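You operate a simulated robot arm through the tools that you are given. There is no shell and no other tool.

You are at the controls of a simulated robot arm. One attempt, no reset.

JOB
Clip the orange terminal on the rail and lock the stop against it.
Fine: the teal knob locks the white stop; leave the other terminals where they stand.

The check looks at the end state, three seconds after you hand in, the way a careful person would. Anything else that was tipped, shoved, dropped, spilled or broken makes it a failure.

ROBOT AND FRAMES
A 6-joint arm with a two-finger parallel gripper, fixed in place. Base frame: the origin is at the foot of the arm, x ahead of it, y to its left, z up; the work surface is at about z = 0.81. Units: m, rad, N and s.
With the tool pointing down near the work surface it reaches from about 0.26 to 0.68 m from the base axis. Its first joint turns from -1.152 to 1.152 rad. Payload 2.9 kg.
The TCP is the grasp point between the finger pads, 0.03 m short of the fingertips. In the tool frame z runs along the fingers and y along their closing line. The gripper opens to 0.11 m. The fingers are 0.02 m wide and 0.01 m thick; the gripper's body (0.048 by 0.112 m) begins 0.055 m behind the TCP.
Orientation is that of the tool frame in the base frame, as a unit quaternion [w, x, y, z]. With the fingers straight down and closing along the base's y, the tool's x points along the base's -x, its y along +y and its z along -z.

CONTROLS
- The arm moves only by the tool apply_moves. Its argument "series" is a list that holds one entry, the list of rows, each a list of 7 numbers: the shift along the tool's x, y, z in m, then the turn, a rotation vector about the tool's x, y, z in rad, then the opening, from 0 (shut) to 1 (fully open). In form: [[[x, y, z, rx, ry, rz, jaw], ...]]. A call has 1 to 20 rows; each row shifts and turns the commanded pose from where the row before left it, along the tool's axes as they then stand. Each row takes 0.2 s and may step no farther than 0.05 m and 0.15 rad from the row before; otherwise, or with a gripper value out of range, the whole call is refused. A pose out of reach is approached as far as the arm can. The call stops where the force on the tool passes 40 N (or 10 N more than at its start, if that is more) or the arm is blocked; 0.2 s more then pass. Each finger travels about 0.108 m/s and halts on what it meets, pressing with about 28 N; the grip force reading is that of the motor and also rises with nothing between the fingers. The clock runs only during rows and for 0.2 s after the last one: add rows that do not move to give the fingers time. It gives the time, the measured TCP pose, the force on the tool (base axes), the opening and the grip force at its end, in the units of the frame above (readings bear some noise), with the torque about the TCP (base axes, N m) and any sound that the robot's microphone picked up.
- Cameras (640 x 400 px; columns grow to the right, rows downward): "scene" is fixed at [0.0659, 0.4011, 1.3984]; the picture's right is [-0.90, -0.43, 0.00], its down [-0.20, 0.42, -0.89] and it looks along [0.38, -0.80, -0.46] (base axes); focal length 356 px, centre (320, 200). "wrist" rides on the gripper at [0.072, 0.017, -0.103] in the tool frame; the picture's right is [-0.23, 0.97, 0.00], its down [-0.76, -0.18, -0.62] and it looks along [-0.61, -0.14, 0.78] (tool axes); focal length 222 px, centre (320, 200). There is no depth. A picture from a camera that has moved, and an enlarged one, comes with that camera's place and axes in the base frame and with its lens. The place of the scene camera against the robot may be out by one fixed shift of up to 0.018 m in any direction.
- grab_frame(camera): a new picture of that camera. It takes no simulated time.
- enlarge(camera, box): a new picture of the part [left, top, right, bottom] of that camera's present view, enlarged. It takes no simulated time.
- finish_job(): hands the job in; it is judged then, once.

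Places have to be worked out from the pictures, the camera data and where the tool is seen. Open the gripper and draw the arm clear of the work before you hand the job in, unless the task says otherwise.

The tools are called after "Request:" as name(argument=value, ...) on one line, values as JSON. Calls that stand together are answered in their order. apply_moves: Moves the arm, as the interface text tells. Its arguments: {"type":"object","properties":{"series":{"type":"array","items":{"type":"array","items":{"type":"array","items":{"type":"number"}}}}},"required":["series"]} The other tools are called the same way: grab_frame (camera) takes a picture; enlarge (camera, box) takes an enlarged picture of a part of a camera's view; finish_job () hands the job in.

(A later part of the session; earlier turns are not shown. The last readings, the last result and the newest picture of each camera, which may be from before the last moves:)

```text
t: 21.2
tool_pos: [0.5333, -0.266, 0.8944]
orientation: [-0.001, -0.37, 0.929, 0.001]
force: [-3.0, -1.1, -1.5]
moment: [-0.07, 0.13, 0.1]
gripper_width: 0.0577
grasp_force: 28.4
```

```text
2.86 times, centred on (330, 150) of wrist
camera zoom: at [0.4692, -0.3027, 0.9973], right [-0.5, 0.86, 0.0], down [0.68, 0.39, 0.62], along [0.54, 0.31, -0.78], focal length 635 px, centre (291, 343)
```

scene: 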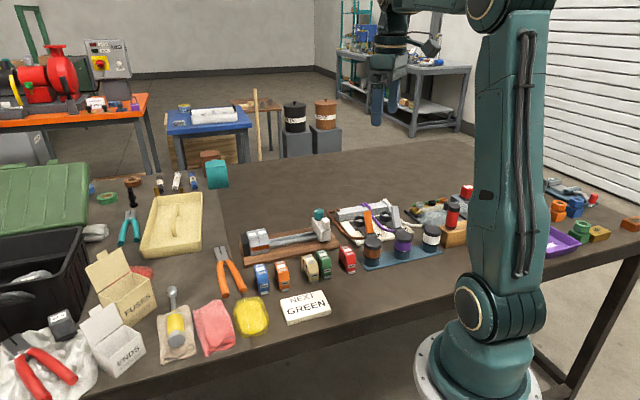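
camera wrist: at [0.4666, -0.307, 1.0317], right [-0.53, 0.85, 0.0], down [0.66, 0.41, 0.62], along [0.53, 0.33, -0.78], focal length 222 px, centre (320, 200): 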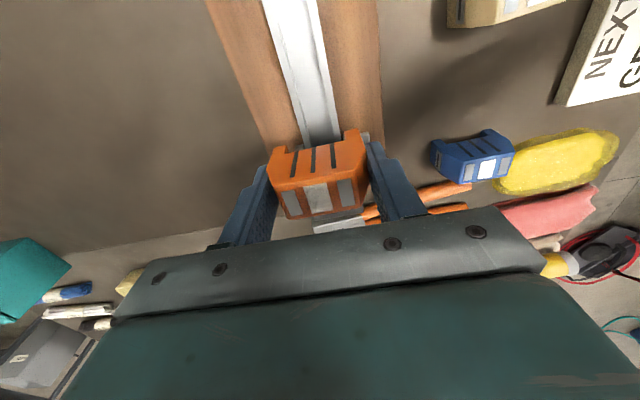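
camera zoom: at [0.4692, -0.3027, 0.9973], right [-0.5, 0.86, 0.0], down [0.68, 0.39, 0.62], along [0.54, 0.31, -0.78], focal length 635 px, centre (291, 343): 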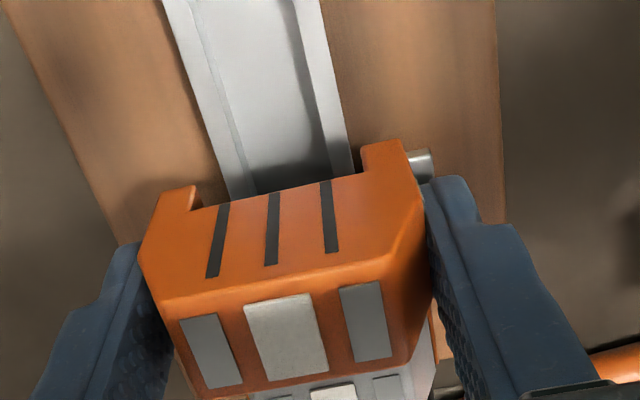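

Light contact with the grey terminal (about 3 N along the rail). I back off 0.4 mm and lower toward the rail, stopping where the legs reach the lips to check alignment.

Request:
apply_moves(series=[[[0.0004, 0, 0, 0, 0, 0, 0.3], [0, 0, 0.003, 0, 0, 0, 0.3], [0, 0, 0.003, 0, 0, 0, 0.3], [0, 0, 0.003, 0, 0, 0, 0.3], [0, 0, 0, 0, 0, 0, 0.3]]])

Request:
enlarge(camera="wrist", box=[250, 100, 410, 200])

Request:
enlarge(camera="scene", box=[255, 220, 295, 250])

```text
t: 22.4
tool_pos: [0.5328, -0.2654, 0.8849]
orientation: [0.0, -0.37, 0.929, 0.0]
force: [-0.6, -1.2, -0.4]
moment: [-0.04, 0.03, 0.03]
gripper_width: 0.0575
grasp_force: 27.9
```

```text
4.00 times, centred on (330, 150) of wrist
camera zoom: at [0.469, -0.3028, 0.9881], right [-0.5, 0.86, 0.0], down [0.68, 0.39, 0.62], along [0.54, 0.31, -0.78], focal length 888 px, centre (280, 400)
```

zoom: 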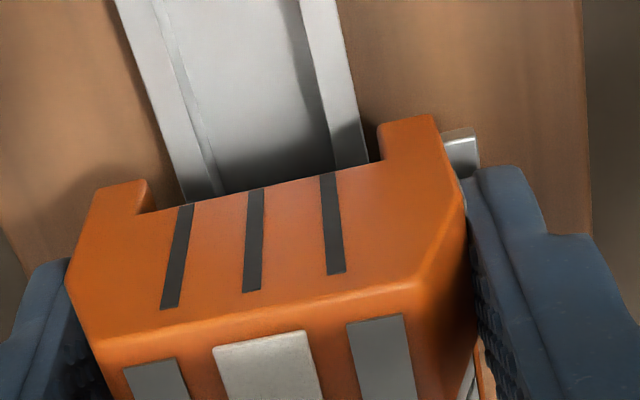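

```text
13.33 times, centred on (275, 235) of scene
camera zoom: at [0.0659, 0.4011, 1.3984], right [-0.9, -0.43, 0.0], down [-0.2, 0.42, -0.89], along [0.38, -0.8, -0.46], focal length 4743 px, centre (920, -267)
```

zoom: 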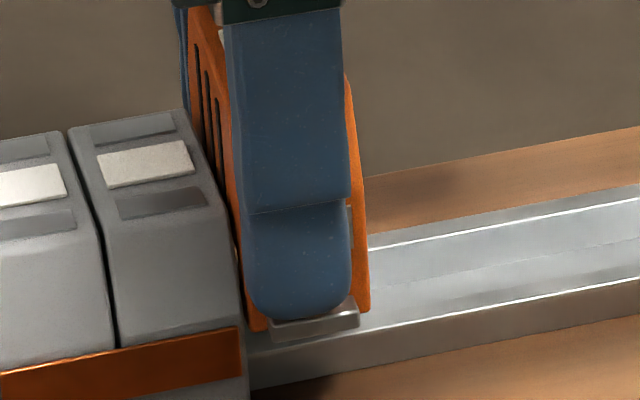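

The lips lie centred within the notch (offset under 1 mm). I keep lowering in small steps.

Request:
apply_moves(series=[[[0, 0.0004, 0.002, 0, 0, 0, 0.3], [0, 0, 0.002, 0, 0, 0, 0.3], [0, 0, 0.002, 0, 0, 0, 0.3], [0, 0, 0.002, 0, 0, 0, 0.3], [0, 0, 0, 0, 0, 0, 0.3]]])

Request:
enlarge(camera="scene", box=[255, 220, 295, 250])

Request:
enlarge(camera="wrist", box=[250, 100, 410, 200])

```text
t: 23.6
tool_pos: [0.5328, -0.2645, 0.8765]
orientation: [0.001, -0.37, 0.929, 0.0]
force: [-1.2, -0.6, -1.3]
moment: [0.01, -0.01, 0.03]
gripper_width: 0.057
grasp_force: 28.0
```

```text
13.33 times, centred on (275, 235) of scene
camera zoom: at [0.0659, 0.4011, 1.3984], right [-0.9, -0.43, 0.0], down [-0.2, 0.42, -0.89], along [0.38, -0.8, -0.46], focal length 4743 px, centre (920, -267)
```

zoom: 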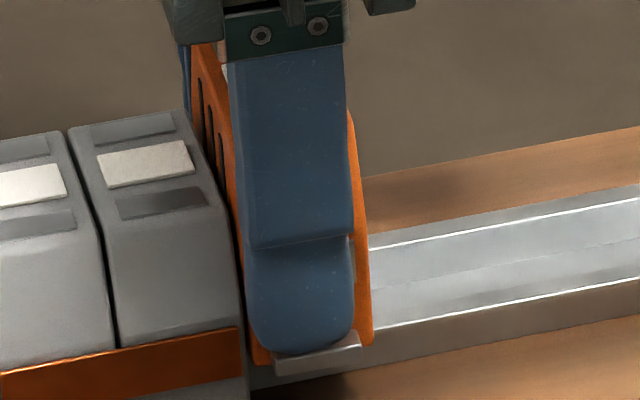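

```text
4.00 times, centred on (330, 150) of wrist
camera zoom: at [0.4687, -0.3025, 0.9802], right [-0.5, 0.86, 0.0], down [0.68, 0.39, 0.62], along [0.54, 0.31, -0.78], focal length 888 px, centre (280, 400)
```

zoom: 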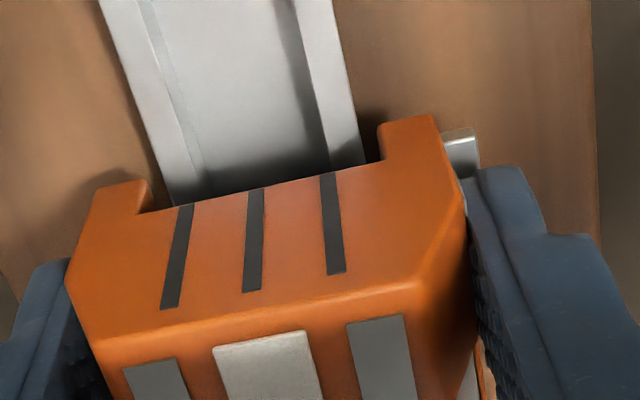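

The legs now straddle the rail with no contact force. I press further down in 1.5 mm steps, watching for the snap.

Request:
apply_moves(series=[[[0, 0, 0.0015, 0, 0, 0, 0.3], [0, 0, 0.0015, 0, 0, 0, 0.3], [0, 0, 0.0015, 0, 0, 0, 0.3], [0, 0, 0.0015, 0, 0, 0, 0.3], [0, 0, 0, 0, 0, 0, 0.3]]])

Request:
enlarge(camera="scene", box=[255, 220, 295, 250])

```text
t: 24.8
tool_pos: [0.532, -0.2653, 0.8684]
orientation: [0.0, -0.37, 0.929, 0.0]
force: [-0.7, -0.2, -0.4]
moment: [-0.01, 0.0, 0.01]
gripper_width: 0.0573
grasp_force: 28.0
```

```text
13.33 times, centred on (275, 235) of scene
camera zoom: at [0.0659, 0.4011, 1.3984], right [-0.9, -0.43, 0.0], down [-0.2, 0.42, -0.89], along [0.38, -0.8, -0.46], focal length 4743 px, centre (920, -267)
```

zoom: 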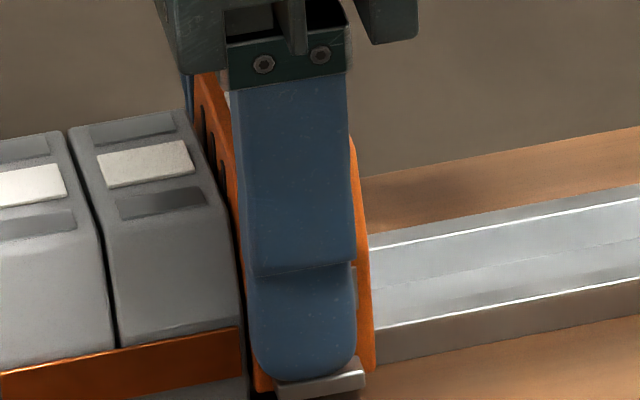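

Still no resistance at TCP z≈0.869. I continue in 1 mm steps.

Request:
apply_moves(series=[[[0, 0, 0.001, 0, 0, 0, 0.3], [0, 0, 0.001, 0, 0, 0, 0.3], [0, 0, 0.001, 0, 0, 0, 0.3], [0, 0, 0.001, 0, 0, 0, 0.3], [0, 0, 0, 0, 0, 0, 0.3]]])

Request:
enlarge(camera="scene", box=[250, 215, 300, 255])

Request:
enlarge(camera="wrist", box=[240, 100, 420, 230])

```text
t: 26.0
tool_pos: [0.532, -0.2636, 0.8657]
orientation: [0.0, -0.37, 0.929, 0.0]
force: [0.0, 0.1, -0.9]
moment: [-0.03, -0.01, -0.03]
gripper_width: 0.0572
grasp_force: 27.9
```

```text
10.00 times, centred on (275, 235) of scene
camera zoom: at [0.0659, 0.4011, 1.3984], right [-0.9, -0.43, 0.0], down [-0.2, 0.42, -0.89], along [0.38, -0.8, -0.46], focal length 3558 px, centre (770, -150)
```

zoom: 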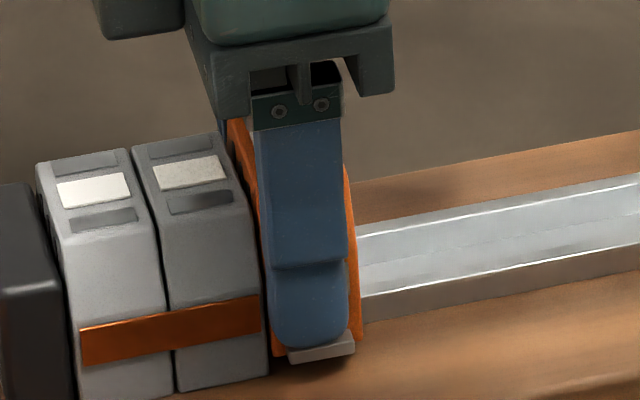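

```text
3.08 times, centred on (330, 165) of wrist
camera zoom: at [0.4683, -0.3021, 0.97], right [-0.5, 0.86, 0.0], down [0.68, 0.39, 0.62], along [0.54, 0.31, -0.78], focal length 684 px, centre (289, 308)
```

zoom: 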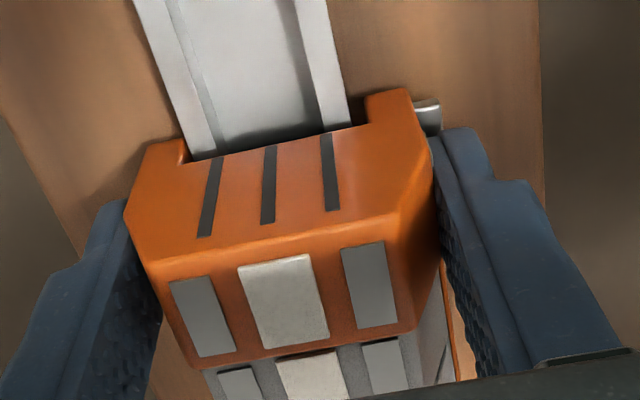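

The orange bottom edge is still about 6 mm above the greys' bottom edge in the scene view, with no force yet. I continue down carefully.

Request:
apply_moves(series=[[[0, 0, 0.001, 0, 0, 0, 0.3], [0, 0, 0.001, 0, 0, 0, 0.3], [0, 0, 0.001, 0, 0, 0, 0.3], [0, 0, 0, 0, 0, 0, 0.3]]])

Request:
enlarge(camera="scene", box=[250, 215, 300, 255])

```text
t: 27.0
tool_pos: [0.5324, -0.2644, 0.8631]
orientation: [0.0, -0.37, 0.929, 0.0]
force: [-2.5, -3.8, 0.2]
moment: [-0.07, 0.09, 0.12]
gripper_width: 0.0573
grasp_force: 28.1
```

```text
10.00 times, centred on (275, 235) of scene
camera zoom: at [0.0658, 0.401, 1.3984], right [-0.9, -0.43, 0.0], down [-0.2, 0.42, -0.89], along [0.38, -0.8, -0.46], focal length 3558 px, centre (770, -150)
```

zoom: 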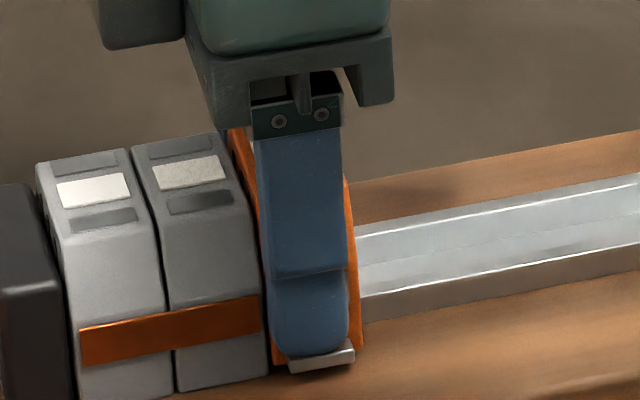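

There's a side force of about 4 N along −s, and its moment places the contact at the front corner, so my yaw correction went the wrong way. I back off 0.6 mm, undo the yaw correction and re-read the force.

Request:
apply_moves(series=[[[0.0006, 0, 0, 0, 0, 0, 0.3], [0, 0, 0, 0, 0, -0.027, 0.3], [0, 0, 0, 0, 0, 0, 0.3]]])

Request:
enlarge(camera="wrist", box=[240, 100, 420, 230])

```text
t: 27.8
tool_pos: [0.5321, -0.2645, 0.8634]
orientation: [0.0, -0.383, 0.924, 0.0]
force: [0.7, -0.6, -0.9]
moment: [-0.01, -0.01, -0.01]
gripper_width: 0.0572
grasp_force: 27.6
```

```text
3.08 times, centred on (330, 165) of wrist
camera zoom: at [0.4693, -0.304, 0.9671], right [-0.53, 0.85, 0.0], down [0.66, 0.41, 0.62], along [0.53, 0.33, -0.78], focal length 684 px, centre (289, 308)
```

zoom: 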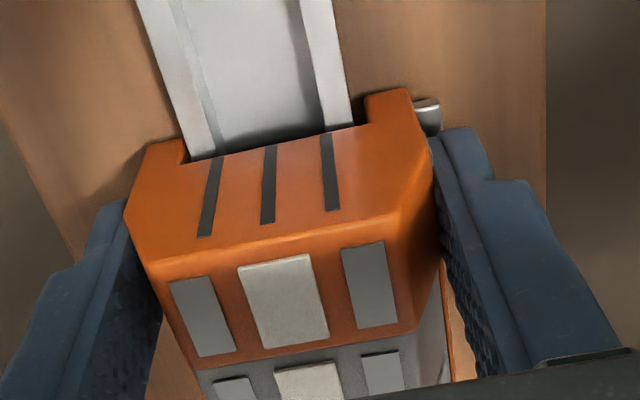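

Now the edges are parallel within about 0.4° and the force is back to zero. I continue pressing straight down.

Request:
apply_moves(series=[[[0, 0, 0.001, 0, 0, 0, 0.3], [0, 0, 0.001, 0, 0, 0, 0.3], [0, 0, 0.001, 0, 0, 0, 0.3], [0, 0, 0, 0, 0, 0, 0.3]]])

Request:
enlarge(camera="scene", box=[250, 215, 300, 255])

```text
t: 28.8
tool_pos: [0.5334, -0.2668, 0.8604]
orientation: [0.0, -0.383, 0.924, 0.001]
force: [0.0, 1.7, 2.2]
moment: [0.05, 0.02, 0.03]
gripper_width: 0.0575
grasp_force: 27.9
```

```text
10.00 times, centred on (275, 235) of scene
camera zoom: at [0.0658, 0.4012, 1.3984], right [-0.9, -0.43, 0.0], down [-0.2, 0.42, -0.89], along [0.38, -0.8, -0.46], focal length 3558 px, centre (770, -150)
```

zoom: 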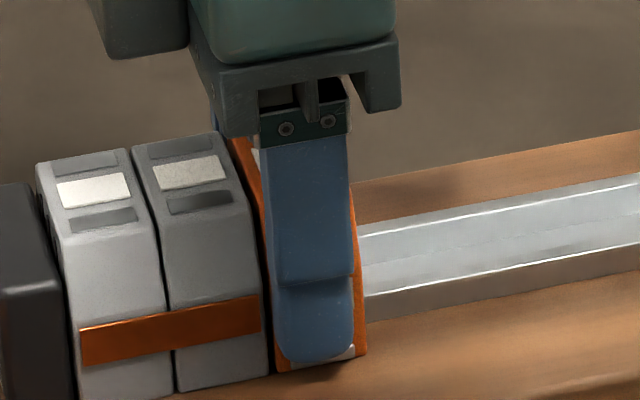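

First upward reaction (about 2 N) at TCP z≈0.860, so it's meeting the rail. I press on in 0.5–1 mm steps.

Request:
apply_moves(series=[[[0, 0, 0.0007, 0, 0, 0, 0.3], [0, 0, 0.0007, 0, 0, 0, 0.3], [0, 0, 0.0007, 0, 0, 0, 0.3], [0, 0, 0, 0, 0, 0, 0.3]]])

Request:
enlarge(camera="scene", box=[250, 215, 300, 255])

Request:
enlarge(camera="wrist", box=[240, 100, 420, 230])

```text
t: 29.8
tool_pos: [0.5332, -0.2663, 0.8604]
orientation: [0.002, -0.383, 0.924, 0.0]
force: [-2.7, 4.6, 24.4]
moment: [0.22, 0.32, 0.0]
gripper_width: 0.0575
grasp_force: 27.6
```

```text
10.00 times, centred on (275, 235) of scene
camera zoom: at [0.0654, 0.4014, 1.3983], right [-0.9, -0.43, 0.0], down [-0.2, 0.42, -0.89], along [0.38, -0.8, -0.46], focal length 3558 px, centre (770, -150)
```

zoom: 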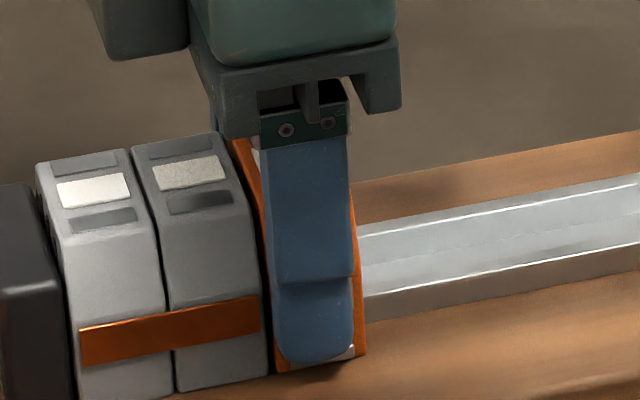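

```text
3.08 times, centred on (330, 165) of wrist
camera zoom: at [0.4694, -0.3048, 0.9637], right [-0.53, 0.85, 0.0], down [0.66, 0.41, 0.62], along [0.53, 0.33, -0.78], focal length 684 px, centre (289, 308)
```

zoom: 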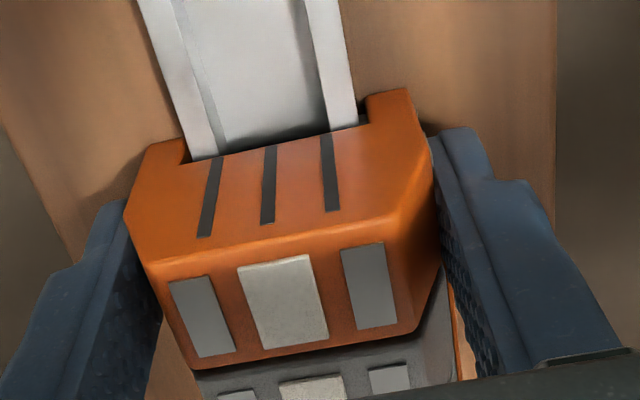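

Reaction is 24 N, the foot tab has already moved in, and the terminal is about 1.7 mm above the seated height of the greys. I press a little more to get through the snap.

Request:
apply_moves(series=[[[0, 0, 0.0006, 0, 0, 0, 0.3], [0, 0, 0.0006, 0, 0, 0, 0.3], [0, 0, 0, 0, 0, 0, 0.3]]])

Request:
enlarge(camera="wrist", box=[240, 100, 420, 230])

Request:
enlarge(camera="scene", box=[255, 225, 295, 257])

```text
t: 30.6
tool_pos: [0.5329, -0.2664, 0.8591]
orientation: [0.002, -0.382, 0.924, -0.002]
force: [-3.2, 2.2, 30.1]
moment: [0.1, 0.21, 0.0]
gripper_width: 0.0571
grasp_force: 27.7
```

```text
3.08 times, centred on (330, 165) of wrist
camera zoom: at [0.4693, -0.3047, 0.9631], right [-0.53, 0.85, 0.0], down [0.66, 0.41, 0.62], along [0.53, 0.33, -0.78], focal length 684 px, centre (289, 308)
```

zoom: 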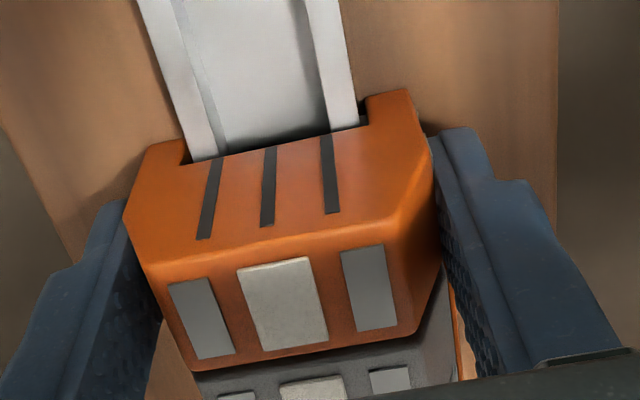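

```text
12.50 times, centred on (275, 241) of scene
camera zoom: at [0.0653, 0.4014, 1.3983], right [-0.9, -0.43, 0.0], down [-0.2, 0.42, -0.89], along [0.38, -0.8, -0.46], focal length 4447 px, centre (882, -312)
```

zoom: 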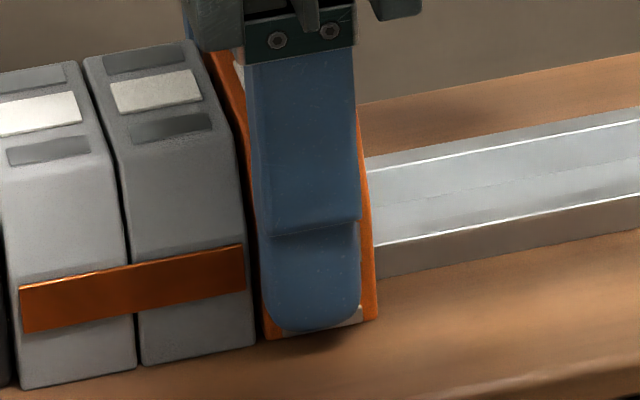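

At 30 N it's nearly level, with the resistance centred toward the front (spring-foot) side. I push a bit more within the force limit.

Request:
apply_moves(series=[[[0, 0, 0.0006, 0, 0, 0, 0.3], [0, 0, 0.0006, 0, 0, 0, 0.3], [0, 0, 0.0006, 0, 0, 0, 0.3], [0, 0, 0, 0, 0, 0, 0.3]]])

Request:
enlarge(camera="wrist", box=[240, 100, 420, 230])

Request:
enlarge(camera="scene", box=[255, 225, 295, 257])

```text
t: 31.6
tool_pos: [0.532, -0.2663, 0.8579]
orientation: [0.002, -0.382, 0.924, -0.002]
force: [0.7, -1.6, 29.0]
moment: [-0.02, 0.1, 0.0]
gripper_width: 0.0572
grasp_force: 27.7
```

```text
3.08 times, centred on (330, 165) of wrist
camera zoom: at [0.4692, -0.3045, 0.9618], right [-0.53, 0.85, -0.01], down [0.66, 0.41, 0.63], along [0.53, 0.33, -0.78], focal length 684 px, centre (289, 308)
```

zoom: 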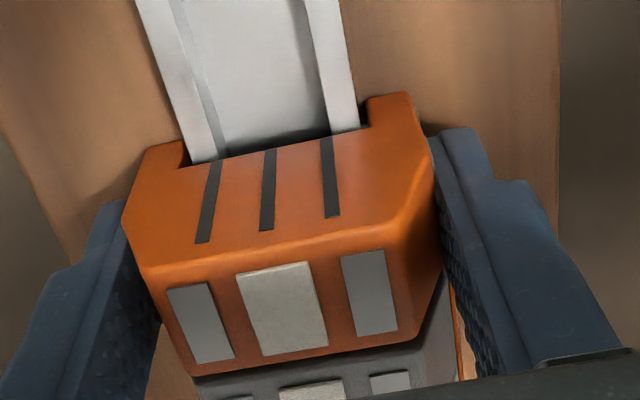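

```text
12.50 times, centred on (275, 241) of scene
camera zoom: at [0.0654, 0.4013, 1.3984], right [-0.9, -0.43, 0.0], down [-0.2, 0.42, -0.89], along [0.38, -0.8, -0.46], focal length 4447 px, centre (882, -312)
```

zoom: 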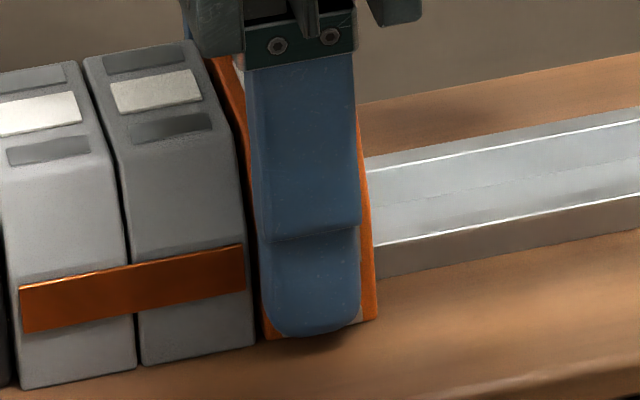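

The force plateaus at about 29 N while the tool moved down 1.2 mm and the terminal did not, so the grip has begun to slip. I unload, release, and look before pressing from the top with closed fingers.

Request:
apply_moves(series=[[[0, 0, -0.001, 0, 0, 0, 0.3], [0, 0, -0.001, 0, 0, 0, 0.3], [0, 0, 0, 0, 0, 0, 0.3]]])

```text
t: 32.4
tool_pos: [0.5344, -0.2656, 0.8578]
orientation: [0.001, -0.381, 0.924, -0.002]
force: [5.9, -6.5, 15.4]
moment: [-0.31, -0.47, -0.01]
gripper_width: 0.0572
grasp_force: 27.7
```

Request:
apply_moves(series=[[[0, 0, -0.0008, 0, 0, 0, 0.3], [0, 0, -0.0006, 0, 0, 0, 0.3], [0, 0, 0, 0, 0, 0, 0.3]]])

Request:
enlarge(camera="scene", box=[255, 225, 295, 257])

```text
t: 33.2
tool_pos: [0.5314, -0.2656, 0.8582]
orientation: [0.0, -0.382, 0.924, 0.001]
force: [3.8, -4.9, 8.8]
moment: [-0.26, -0.38, -0.02]
gripper_width: 0.0577
grasp_force: 27.9
```

```text
12.50 times, centred on (275, 241) of scene
camera zoom: at [0.0658, 0.4011, 1.3984], right [-0.9, -0.43, 0.0], down [-0.2, 0.42, -0.89], along [0.38, -0.8, -0.46], focal length 4447 px, centre (882, -312)
```

zoom: 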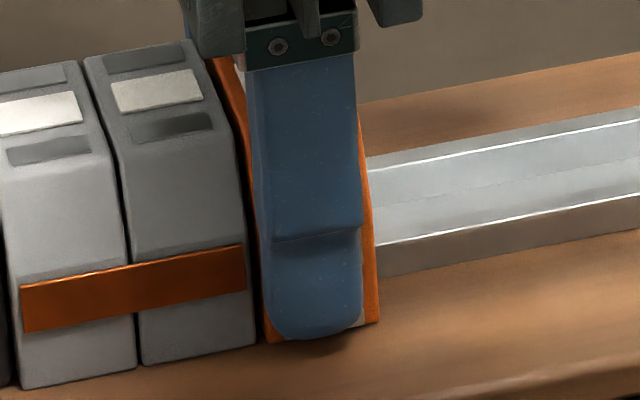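

Request:
enlarge(camera="wrist", box=[240, 100, 420, 230])

Request:
enlarge(camera="scene", box=[250, 205, 300, 245])

```text
3.08 times, centred on (330, 165) of wrist
camera zoom: at [0.4691, -0.304, 0.9621], right [-0.53, 0.85, 0.0], down [0.67, 0.41, 0.62], along [0.53, 0.33, -0.78], focal length 684 px, centre (289, 308)
```

zoom: 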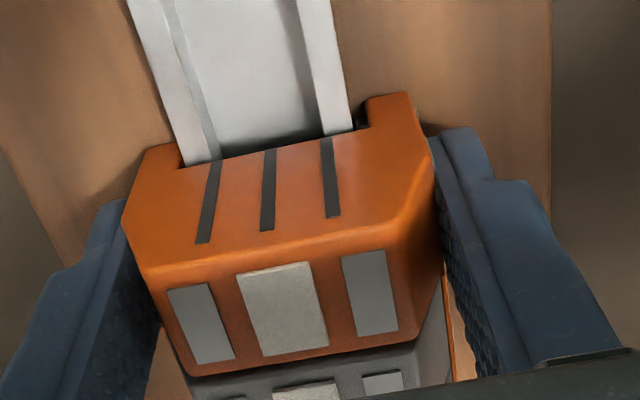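

```text
10.00 times, centred on (275, 225) of scene
camera zoom: at [0.0658, 0.4011, 1.3984], right [-0.9, -0.43, 0.0], down [-0.2, 0.42, -0.89], along [0.38, -0.8, -0.46], focal length 3558 px, centre (770, -50)
```

zoom: 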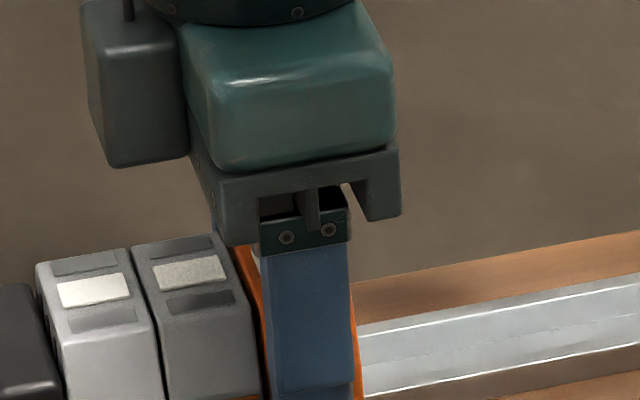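

The terminal now appears level with the greys. I unload the last bit and open the jaws.

Request:
apply_moves(series=[[[0, 0, -0.0007, 0, 0, 0, 0.3], [0, 0, 0, 0, 0, 0, 0.6], [0, 0, 0, 0, 0, 0, 0.72], [0, 0, 0, 0, 0, 0, 0.72]]])

Request:
enlarge(camera="wrist", box=[240, 100, 420, 230])

Request:
enlarge(camera="scene", box=[250, 215, 300, 255])

```text
t: 34.2
tool_pos: [0.5318, -0.2651, 0.8591]
orientation: [0.0, -0.383, 0.924, 0.0]
force: [0.3, -0.5, -0.2]
moment: [-0.03, 0.0, -0.02]
gripper_width: 0.0792
grasp_force: 0.1
```

```text
3.08 times, centred on (330, 165) of wrist
camera zoom: at [0.4693, -0.3046, 0.9629], right [-0.53, 0.85, 0.0], down [0.67, 0.41, 0.62], along [0.53, 0.33, -0.78], focal length 684 px, centre (289, 308)
```

zoom: 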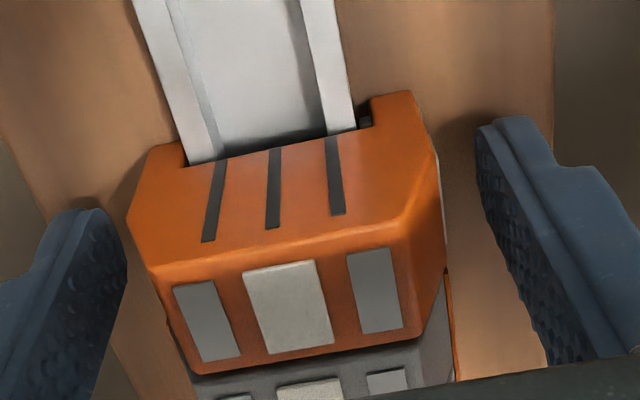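

```text
10.00 times, centred on (275, 235) of scene
camera zoom: at [0.0659, 0.4011, 1.3984], right [-0.9, -0.43, 0.0], down [-0.2, 0.42, -0.89], along [0.38, -0.8, -0.46], focal length 3558 px, centre (770, -150)
```

zoom: 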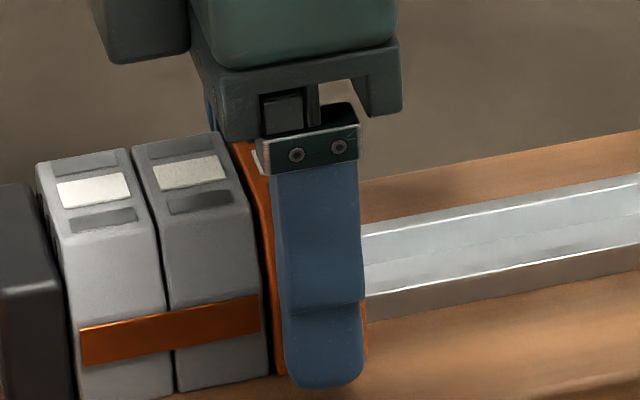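

Released cleanly. I raise the gripper to see the terminal in both cameras.

Request:
apply_moves(series=[[[0, 0, -0.02, 0, 0, 0, 0.72], [0, 0, -0.04, 0, 0, 0, 0.72], [0, 0, -0.04, 0, 0, 0, 0.72], [0.02, 0, -0.02, 0, 0, 0, 0.72], [0, 0, 0, 0, 0, 0, 0.72]]])

Request:
enlarge(camera="scene", box=[245, 215, 305, 260])

Request:
enlarge(camera="wrist", box=[260, 90, 400, 190])

```text
t: 35.4
tool_pos: [0.5163, -0.2793, 0.9804]
orientation: [-0.001, -0.383, 0.924, 0.0]
force: [-1.0, 0.0, -0.1]
moment: [0.02, 0.01, -0.01]
gripper_width: 0.0793
grasp_force: 0.1
```

```text
8.89 times, centred on (275, 238) of scene
camera zoom: at [0.0659, 0.4011, 1.3984], right [-0.9, -0.43, 0.0], down [-0.2, 0.42, -0.89], along [0.38, -0.8, -0.46], focal length 3162 px, centre (720, -133)
```

zoom: 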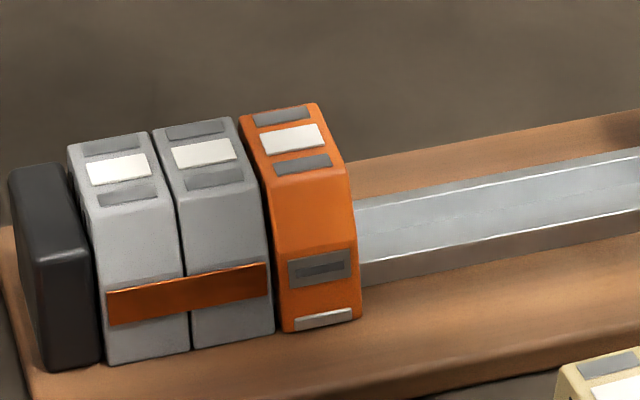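

```text
4.00 times, centred on (330, 140) of wrist
camera zoom: at [0.4538, -0.3189, 1.0839], right [-0.53, 0.85, 0.0], down [0.66, 0.41, 0.62], along [0.53, 0.33, -0.78], focal length 888 px, centre (280, 440)
```

zoom: 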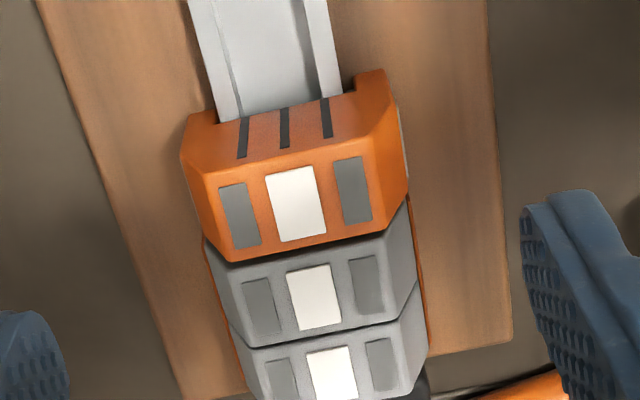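

The orange terminal is now level with the greys, in line with their pitch, and its foot tab is drawn in. I zoom in closer to judge whether the latch is engaged and how big the remaining gap is.

Request:
enlarge(camera="scene", box=[265, 220, 290, 255])

Request:
enlarge(camera="wrist", box=[300, 100, 370, 165])

Request:
enlarge(camera="wrist", box=[220, 0, 380, 100])

Request:
enlarge(camera="scene", box=[295, 200, 345, 255])

```text
11.43 times, centred on (278, 238) of scene
camera zoom: at [0.0659, 0.4011, 1.3984], right [-0.9, -0.43, 0.0], down [-0.2, 0.42, -0.89], along [0.38, -0.8, -0.46], focal length 4066 px, centre (806, -229)
```

zoom: 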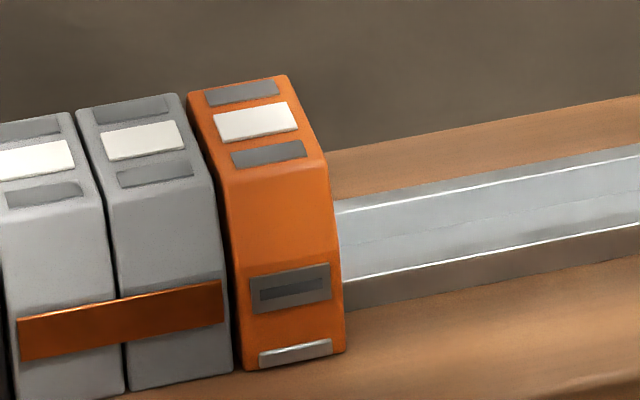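

```text
6.15 times, centred on (335, 132) of wrist
camera zoom: at [0.4538, -0.3189, 1.0839], right [-0.53, 0.85, 0.0], down [0.66, 0.41, 0.62], along [0.53, 0.33, -0.78], focal length 1367 px, centre (228, 615)
```

zoom: 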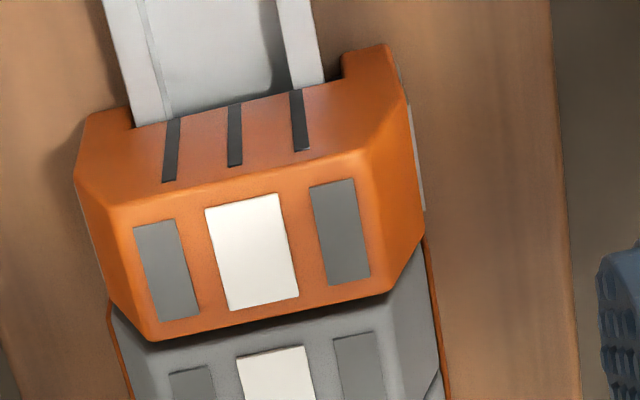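

```text
4.00 times, centred on (300, 50) of wrist
camera zoom: at [0.4538, -0.3189, 1.0839], right [-0.53, 0.85, 0.0], down [0.66, 0.41, 0.62], along [0.53, 0.33, -0.78], focal length 888 px, centre (400, 800)
```

zoom: 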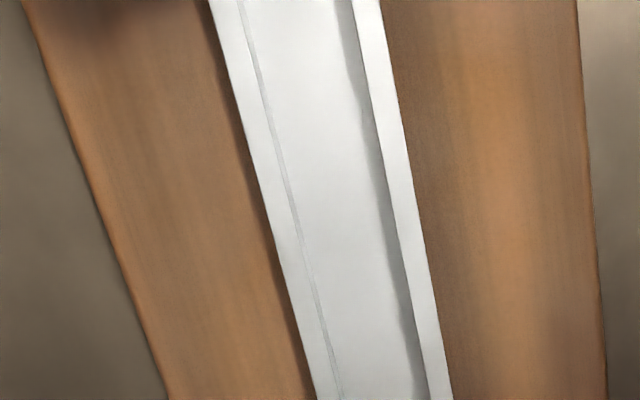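

```text
7.27 times, centred on (320, 228) of scene
camera zoom: at [0.0659, 0.4011, 1.3984], right [-0.9, -0.43, 0.0], down [-0.2, 0.42, -0.89], along [0.38, -0.8, -0.46], focal length 2587 px, centre (320, 0)
```

zoom: 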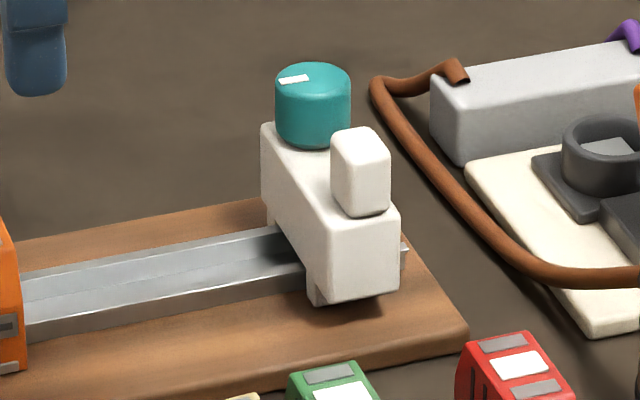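

The terminal sits level with the greys with a gap of about 1 mm, which the stop can close. Next I look at the stop and knob from close above.

Request:
apply_moves(series=[[[0.03, -0.0025, 0, 0, 0, 0, 0.72], [0.03, -0.0025, 0, 0, 0, 0, 0.72], [0.0276, -0.0025, 0, 0, 0, 0, 0.72], [0, 0, 0, 0, 0, 0, 0.72]]])

Request:
grab_frame(camera="wrist")

Request:
enlarge(camera="wrist", box=[240, 70, 400, 190])

```text
t: 36.4
tool_pos: [0.4588, -0.3463, 0.9782]
orientation: [0.0, -0.383, 0.924, 0.0]
force: [0.0, 0.6, -0.1]
moment: [-0.01, 0.0, 0.0]
gripper_width: 0.0792
grasp_force: 0.0
```

```text
taken
camera wrist: at [0.3961, -0.3851, 1.0823], right [-0.53, 0.85, 0.0], down [0.66, 0.41, 0.62], along [0.53, 0.33, -0.78], focal length 222 px, centre (320, 200)
```

wrist: 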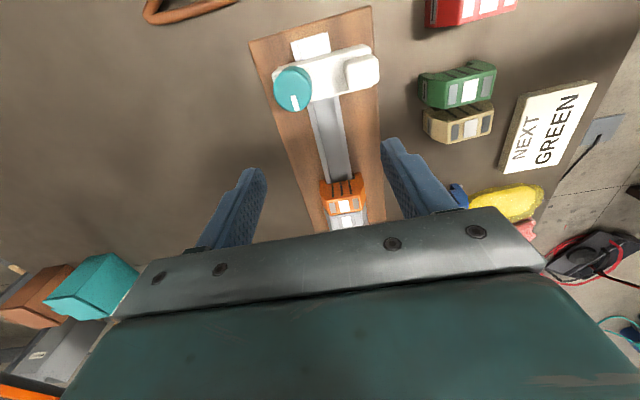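

```text
3.33 times, centred on (320, 130) of wrist
camera zoom: at [0.3961, -0.3851, 1.0823], right [-0.53, 0.85, 0.0], down [0.66, 0.41, 0.62], along [0.53, 0.33, -0.78], focal length 740 px, centre (320, 433)
```

zoom: 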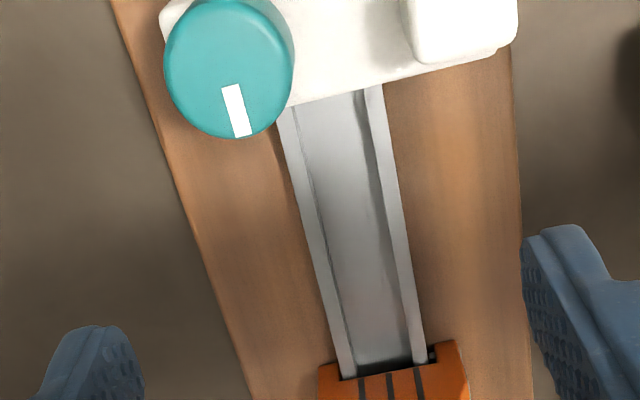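

Request:
enlarge(camera="wrist", box=[255, 20, 395, 120])

Request:
enlarge(camera="scene", box=[305, 200, 340, 235])

```text
4.00 times, centred on (325, 70) of wrist
camera zoom: at [0.3961, -0.3851, 1.0823], right [-0.53, 0.85, 0.0], down [0.66, 0.41, 0.62], along [0.53, 0.33, -0.78], focal length 888 px, centre (300, 720)
```

zoom: 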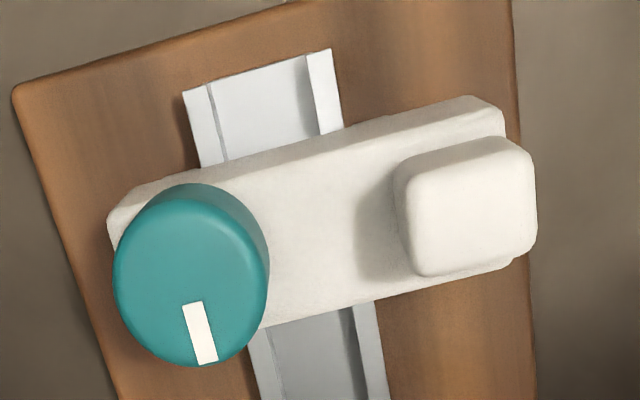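

```text
11.43 times, centred on (322, 218) of scene
camera zoom: at [0.0659, 0.4011, 1.3984], right [-0.9, -0.43, 0.0], down [-0.2, 0.42, -0.89], along [0.38, -0.8, -0.46], focal length 4066 px, centre (291, 0)
```

zoom: 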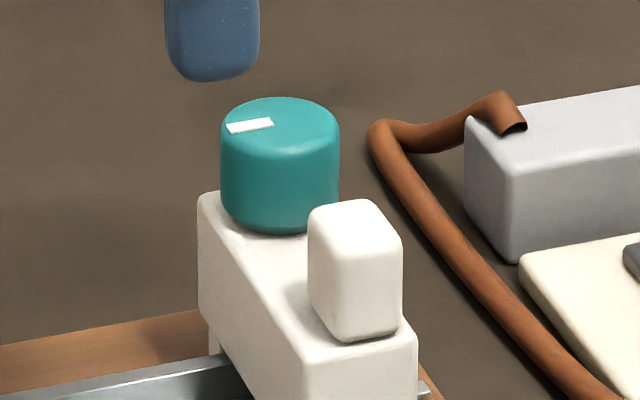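

Measured stop: it spans s≈0.029–0.061, the knob axis is near p≈0.583 with radius about 15 mm, and there is about 27 mm free between knob and nub. I'll push the stop from behind with both fingertips spread about 40 mm, so it stays square. First I move behind it at height.

Request:
apply_moves(series=[[[0.0232, 0.0014, 0, 0, 0, 0, 0.5], [0.0232, 0.0014, 0, 0, 0, 0, 0.36], [0.0232, 0.0014, 0, 0, 0, 0, 0.36], [0, 0, 0, 0, 0, 0, 0.36]]])

Request:
grab_frame(camera="wrist")

Request:
enlarge(camera="scene", box=[270, 180, 370, 260])

```text
t: 37.4
tool_pos: [0.4072, -0.3919, 0.9808]
orientation: [0.0, -0.383, 0.924, 0.0]
force: [-0.1, 0.5, -0.4]
moment: [0.01, 0.01, -0.01]
gripper_width: 0.0398
grasp_force: 0.1
```

```text
taken
camera wrist: at [0.345, -0.4317, 1.084], right [-0.53, 0.85, 0.0], down [0.66, 0.41, 0.62], along [0.53, 0.33, -0.78], focal length 222 px, centre (320, 200)
```

wrist: 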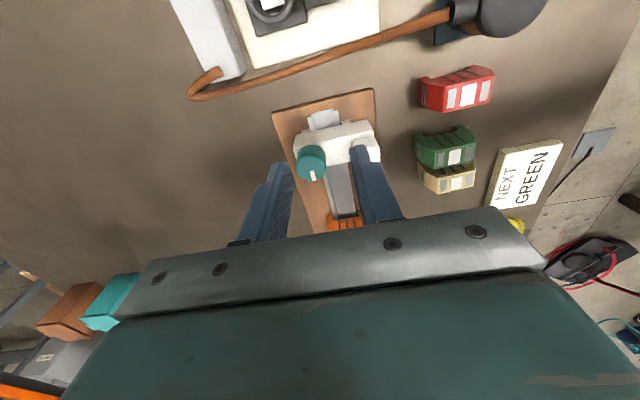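

```text
5.00 times, centred on (320, 220) of scene
camera zoom: at [0.0659, 0.4011, 1.3984], right [-0.9, -0.43, 0.0], down [-0.2, 0.42, -0.89], along [0.38, -0.8, -0.46], focal length 1779 px, centre (320, 100)
```

zoom: 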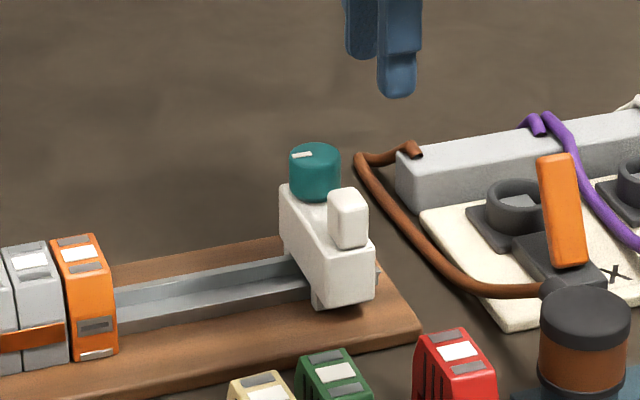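

TCP is behind the stop at s≈0.011 and p≈0.565, with the brown cable well clear at s≈−0.03. I descend so that the tips are just above the rail.

Request:
apply_moves(series=[[[0, 0, 0.03, 0, 0, 0, 0.36], [0, 0, 0.03, 0, 0, 0, 0.36], [0, 0, 0.025, 0, 0, 0, 0.36], [0, 0, 0.015, 0, 0, 0, 0.36], [0, 0, 0, 0, 0, 0, 0.36]]])

Request:
enlarge(camera="scene", box=[290, 185, 360, 260])

Request:
grab_frame(camera="wrist")

```text
t: 38.6
tool_pos: [0.4095, -0.392, 0.8799]
orientation: [-0.001, -0.383, 0.924, 0.0]
force: [-0.4, -0.3, 0.3]
moment: [0.02, 0.02, -0.03]
gripper_width: 0.0398
grasp_force: 0.0
```

```text
5.33 times, centred on (325, 222) of scene
camera zoom: at [0.0659, 0.4011, 1.3984], right [-0.9, -0.43, 0.0], down [-0.2, 0.42, -0.89], along [0.38, -0.8, -0.46], focal length 1897 px, centre (293, 80)
```

zoom: 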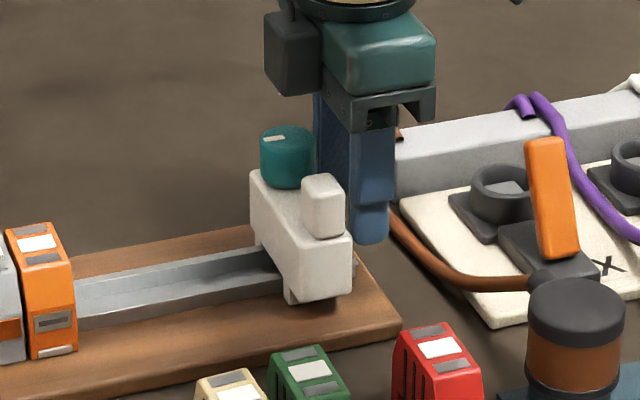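

```text
taken
camera wrist: at [0.3467, -0.432, 0.9833], right [-0.53, 0.85, 0.0], down [0.66, 0.41, 0.62], along [0.53, 0.33, -0.78], focal length 222 px, centre (320, 200)
```

wrist: 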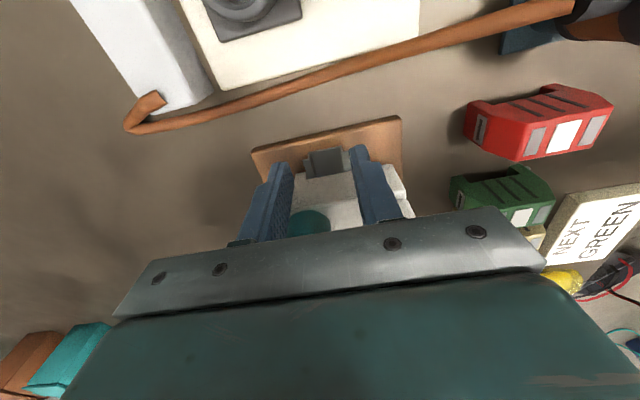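

The fingers are behind the stop with good vertical overlap and clear of the rail. Now I push along +s in small steps and watch the force.

Request:
apply_moves(series=[[[-0.003, 0, 0.001, 0, 0, 0, 0.36], [-0.003, 0, 0.001, 0, 0, 0, 0.36], [-0.003, 0, 0, 0, 0, 0, 0.36], [-0.003, 0, 0, 0, 0, 0, 0.36], [0, 0, 0, 0, 0, 0, 0.36]]])

Request:
enlarge(camera="scene", box=[290, 185, 360, 260])

```text
t: 39.8
tool_pos: [0.4182, -0.3859, 0.8784]
orientation: [0.0, -0.383, 0.924, -0.001]
force: [-0.7, -4.1, 1.7]
moment: [-0.03, -0.06, -0.11]
gripper_width: 0.0409
grasp_force: 0.9
```

```text
5.33 times, centred on (325, 222) of scene
camera zoom: at [0.0658, 0.4011, 1.3984], right [-0.9, -0.43, 0.0], down [-0.2, 0.42, -0.89], along [0.38, -0.8, -0.46], focal length 1897 px, centre (293, 80)
```

zoom: 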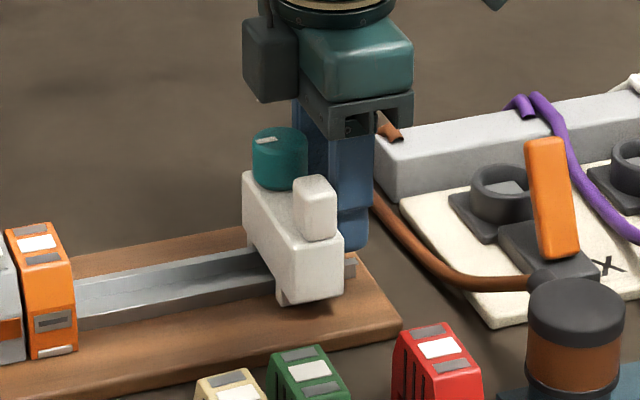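

The stop slides with only about 4 N. I push it most of the way, about 95 mm, in 9.5 mm steps.

Request:
apply_moves(series=[[[-0.0095, 0, 0, 0, 0, 0, 0.36], [-0.0095, 0, 0, 0, 0, 0, 0.36], [-0.0095, 0, 0, 0, 0, 0, 0.36], [-0.0095, 0, 0, 0, 0, 0, 0.36], [-0.0095, 0, 0, 0, 0, 0, 0.36], [0, 0, 0, 0, 0, 0, 0.36]]])

Request:
enlarge(camera="scene", box=[245, 185, 345, 260])

```text
t: 41.2
tool_pos: [0.4546, -0.3507, 0.8784]
orientation: [0.002, -0.383, 0.924, -0.001]
force: [-1.3, -8.7, 2.1]
moment: [-0.01, 0.13, -0.21]
gripper_width: 0.0422
grasp_force: 2.9
```

```text
5.33 times, centred on (295, 222) of scene
camera zoom: at [0.0658, 0.401, 1.3985], right [-0.9, -0.43, 0.0], down [-0.2, 0.42, -0.89], along [0.38, -0.8, -0.46], focal length 1897 px, centre (453, 80)
```

zoom: 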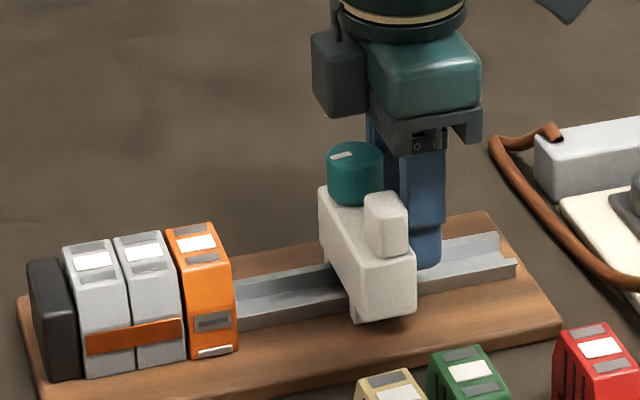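

The force has grown a sideways component and the fingers are being spread. The rear finger must be riding on the round knob, which overhangs the stop slightly. I back off, close the fingers, and shift 15 mm forward to push on the flat between knob and nub instead.

Request:
apply_moves(series=[[[0.006, 0, 0, 0, 0, 0, 0.36], [0.006, 0, 0, 0, 0, 0, 0.2], [0, 0.008, 0, 0, 0, 0, 0], [0, 0.007, 0, 0, 0, 0, 0], [0, 0, 0, 0, 0, 0, 0]]])

Request:
grab_frame(camera="wrist")

Request:
enlarge(camera="wrist", box=[250, 130, 390, 230])

Request:
enlarge(camera="scene", box=[280, 195, 330, 245])

```text
t: 42.4
tool_pos: [0.4325, -0.3487, 0.8773]
orientation: [0.0, -0.383, 0.924, 0.0]
force: [-0.1, 0.5, -0.2]
moment: [0.0, 0.01, 0.0]
gripper_width: 0.0
grasp_force: 28.0
```

```text
taken
camera wrist: at [0.3694, -0.3876, 0.9813], right [-0.53, 0.85, 0.0], down [0.66, 0.41, 0.62], along [0.53, 0.33, -0.78], focal length 222 px, centre (320, 200)
```

wrist: 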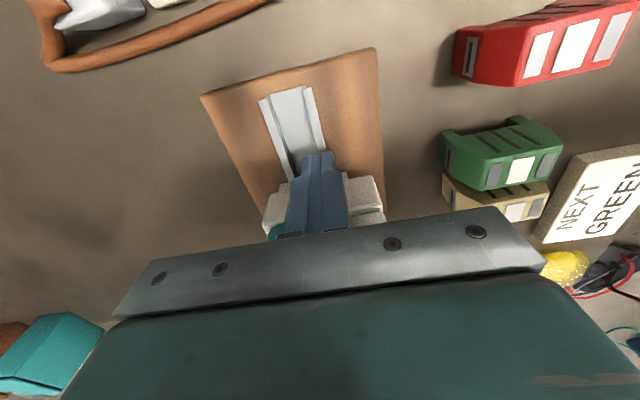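

```text
4.00 times, centred on (320, 180) of wrist
camera zoom: at [0.3694, -0.3876, 0.9813], right [-0.53, 0.85, 0.0], down [0.66, 0.41, 0.62], along [0.53, 0.33, -0.78], focal length 888 px, centre (320, 280)
```

zoom: 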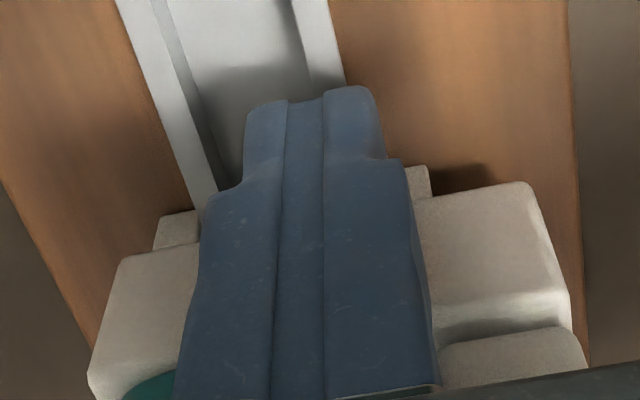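

```text
8.00 times, centred on (305, 220) of scene
camera zoom: at [0.0659, 0.4011, 1.3984], right [-0.9, -0.43, 0.0], down [-0.2, 0.42, -0.89], along [0.38, -0.8, -0.46], focal length 2846 px, centre (440, 40)
```

zoom: 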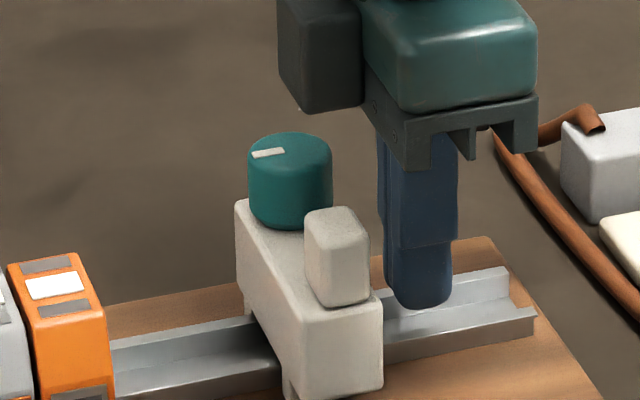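

The fingers are closed and now face the flat between knob and nub. I resume pushing.

Request:
apply_moves(series=[[[-0.006, 0, 0, 0, 0, 0, 0], [-0.006, 0, 0, 0, 0, 0, 0], [-0.005, 0, 0, 0, 0, 0, 0], [-0.009, 0, 0, 0, 0, 0, 0], [-0.009, 0, 0, 0, 0, 0, 0], [-0.009, 0, 0, 0, 0, 0, 0], [0, 0, 0, 0, 0, 0, 0]]])

Request:
enlarge(camera="scene", box=[245, 190, 325, 255])

```text
t: 44.0
tool_pos: [0.4658, -0.3169, 0.8772]
orientation: [0.001, -0.385, 0.923, 0.0]
force: [-4.9, -5.8, 2.7]
moment: [-0.12, 0.16, 0.0]
gripper_width: 0.0
grasp_force: 28.2
```

```text
6.15 times, centred on (285, 222) of scene
camera zoom: at [0.0657, 0.4011, 1.3985], right [-0.9, -0.43, 0.0], down [-0.2, 0.42, -0.89], along [0.38, -0.8, -0.46], focal length 2189 px, centre (535, 62)
```

zoom: 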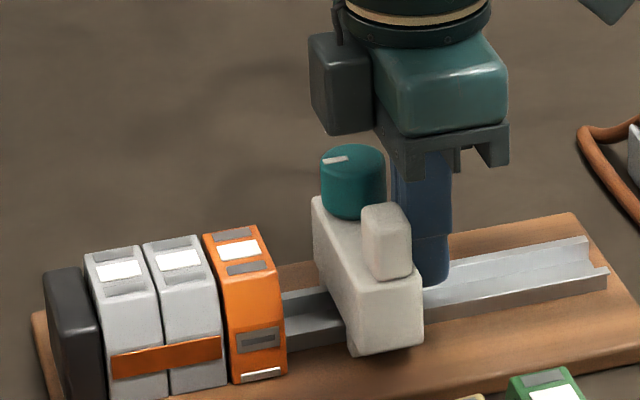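

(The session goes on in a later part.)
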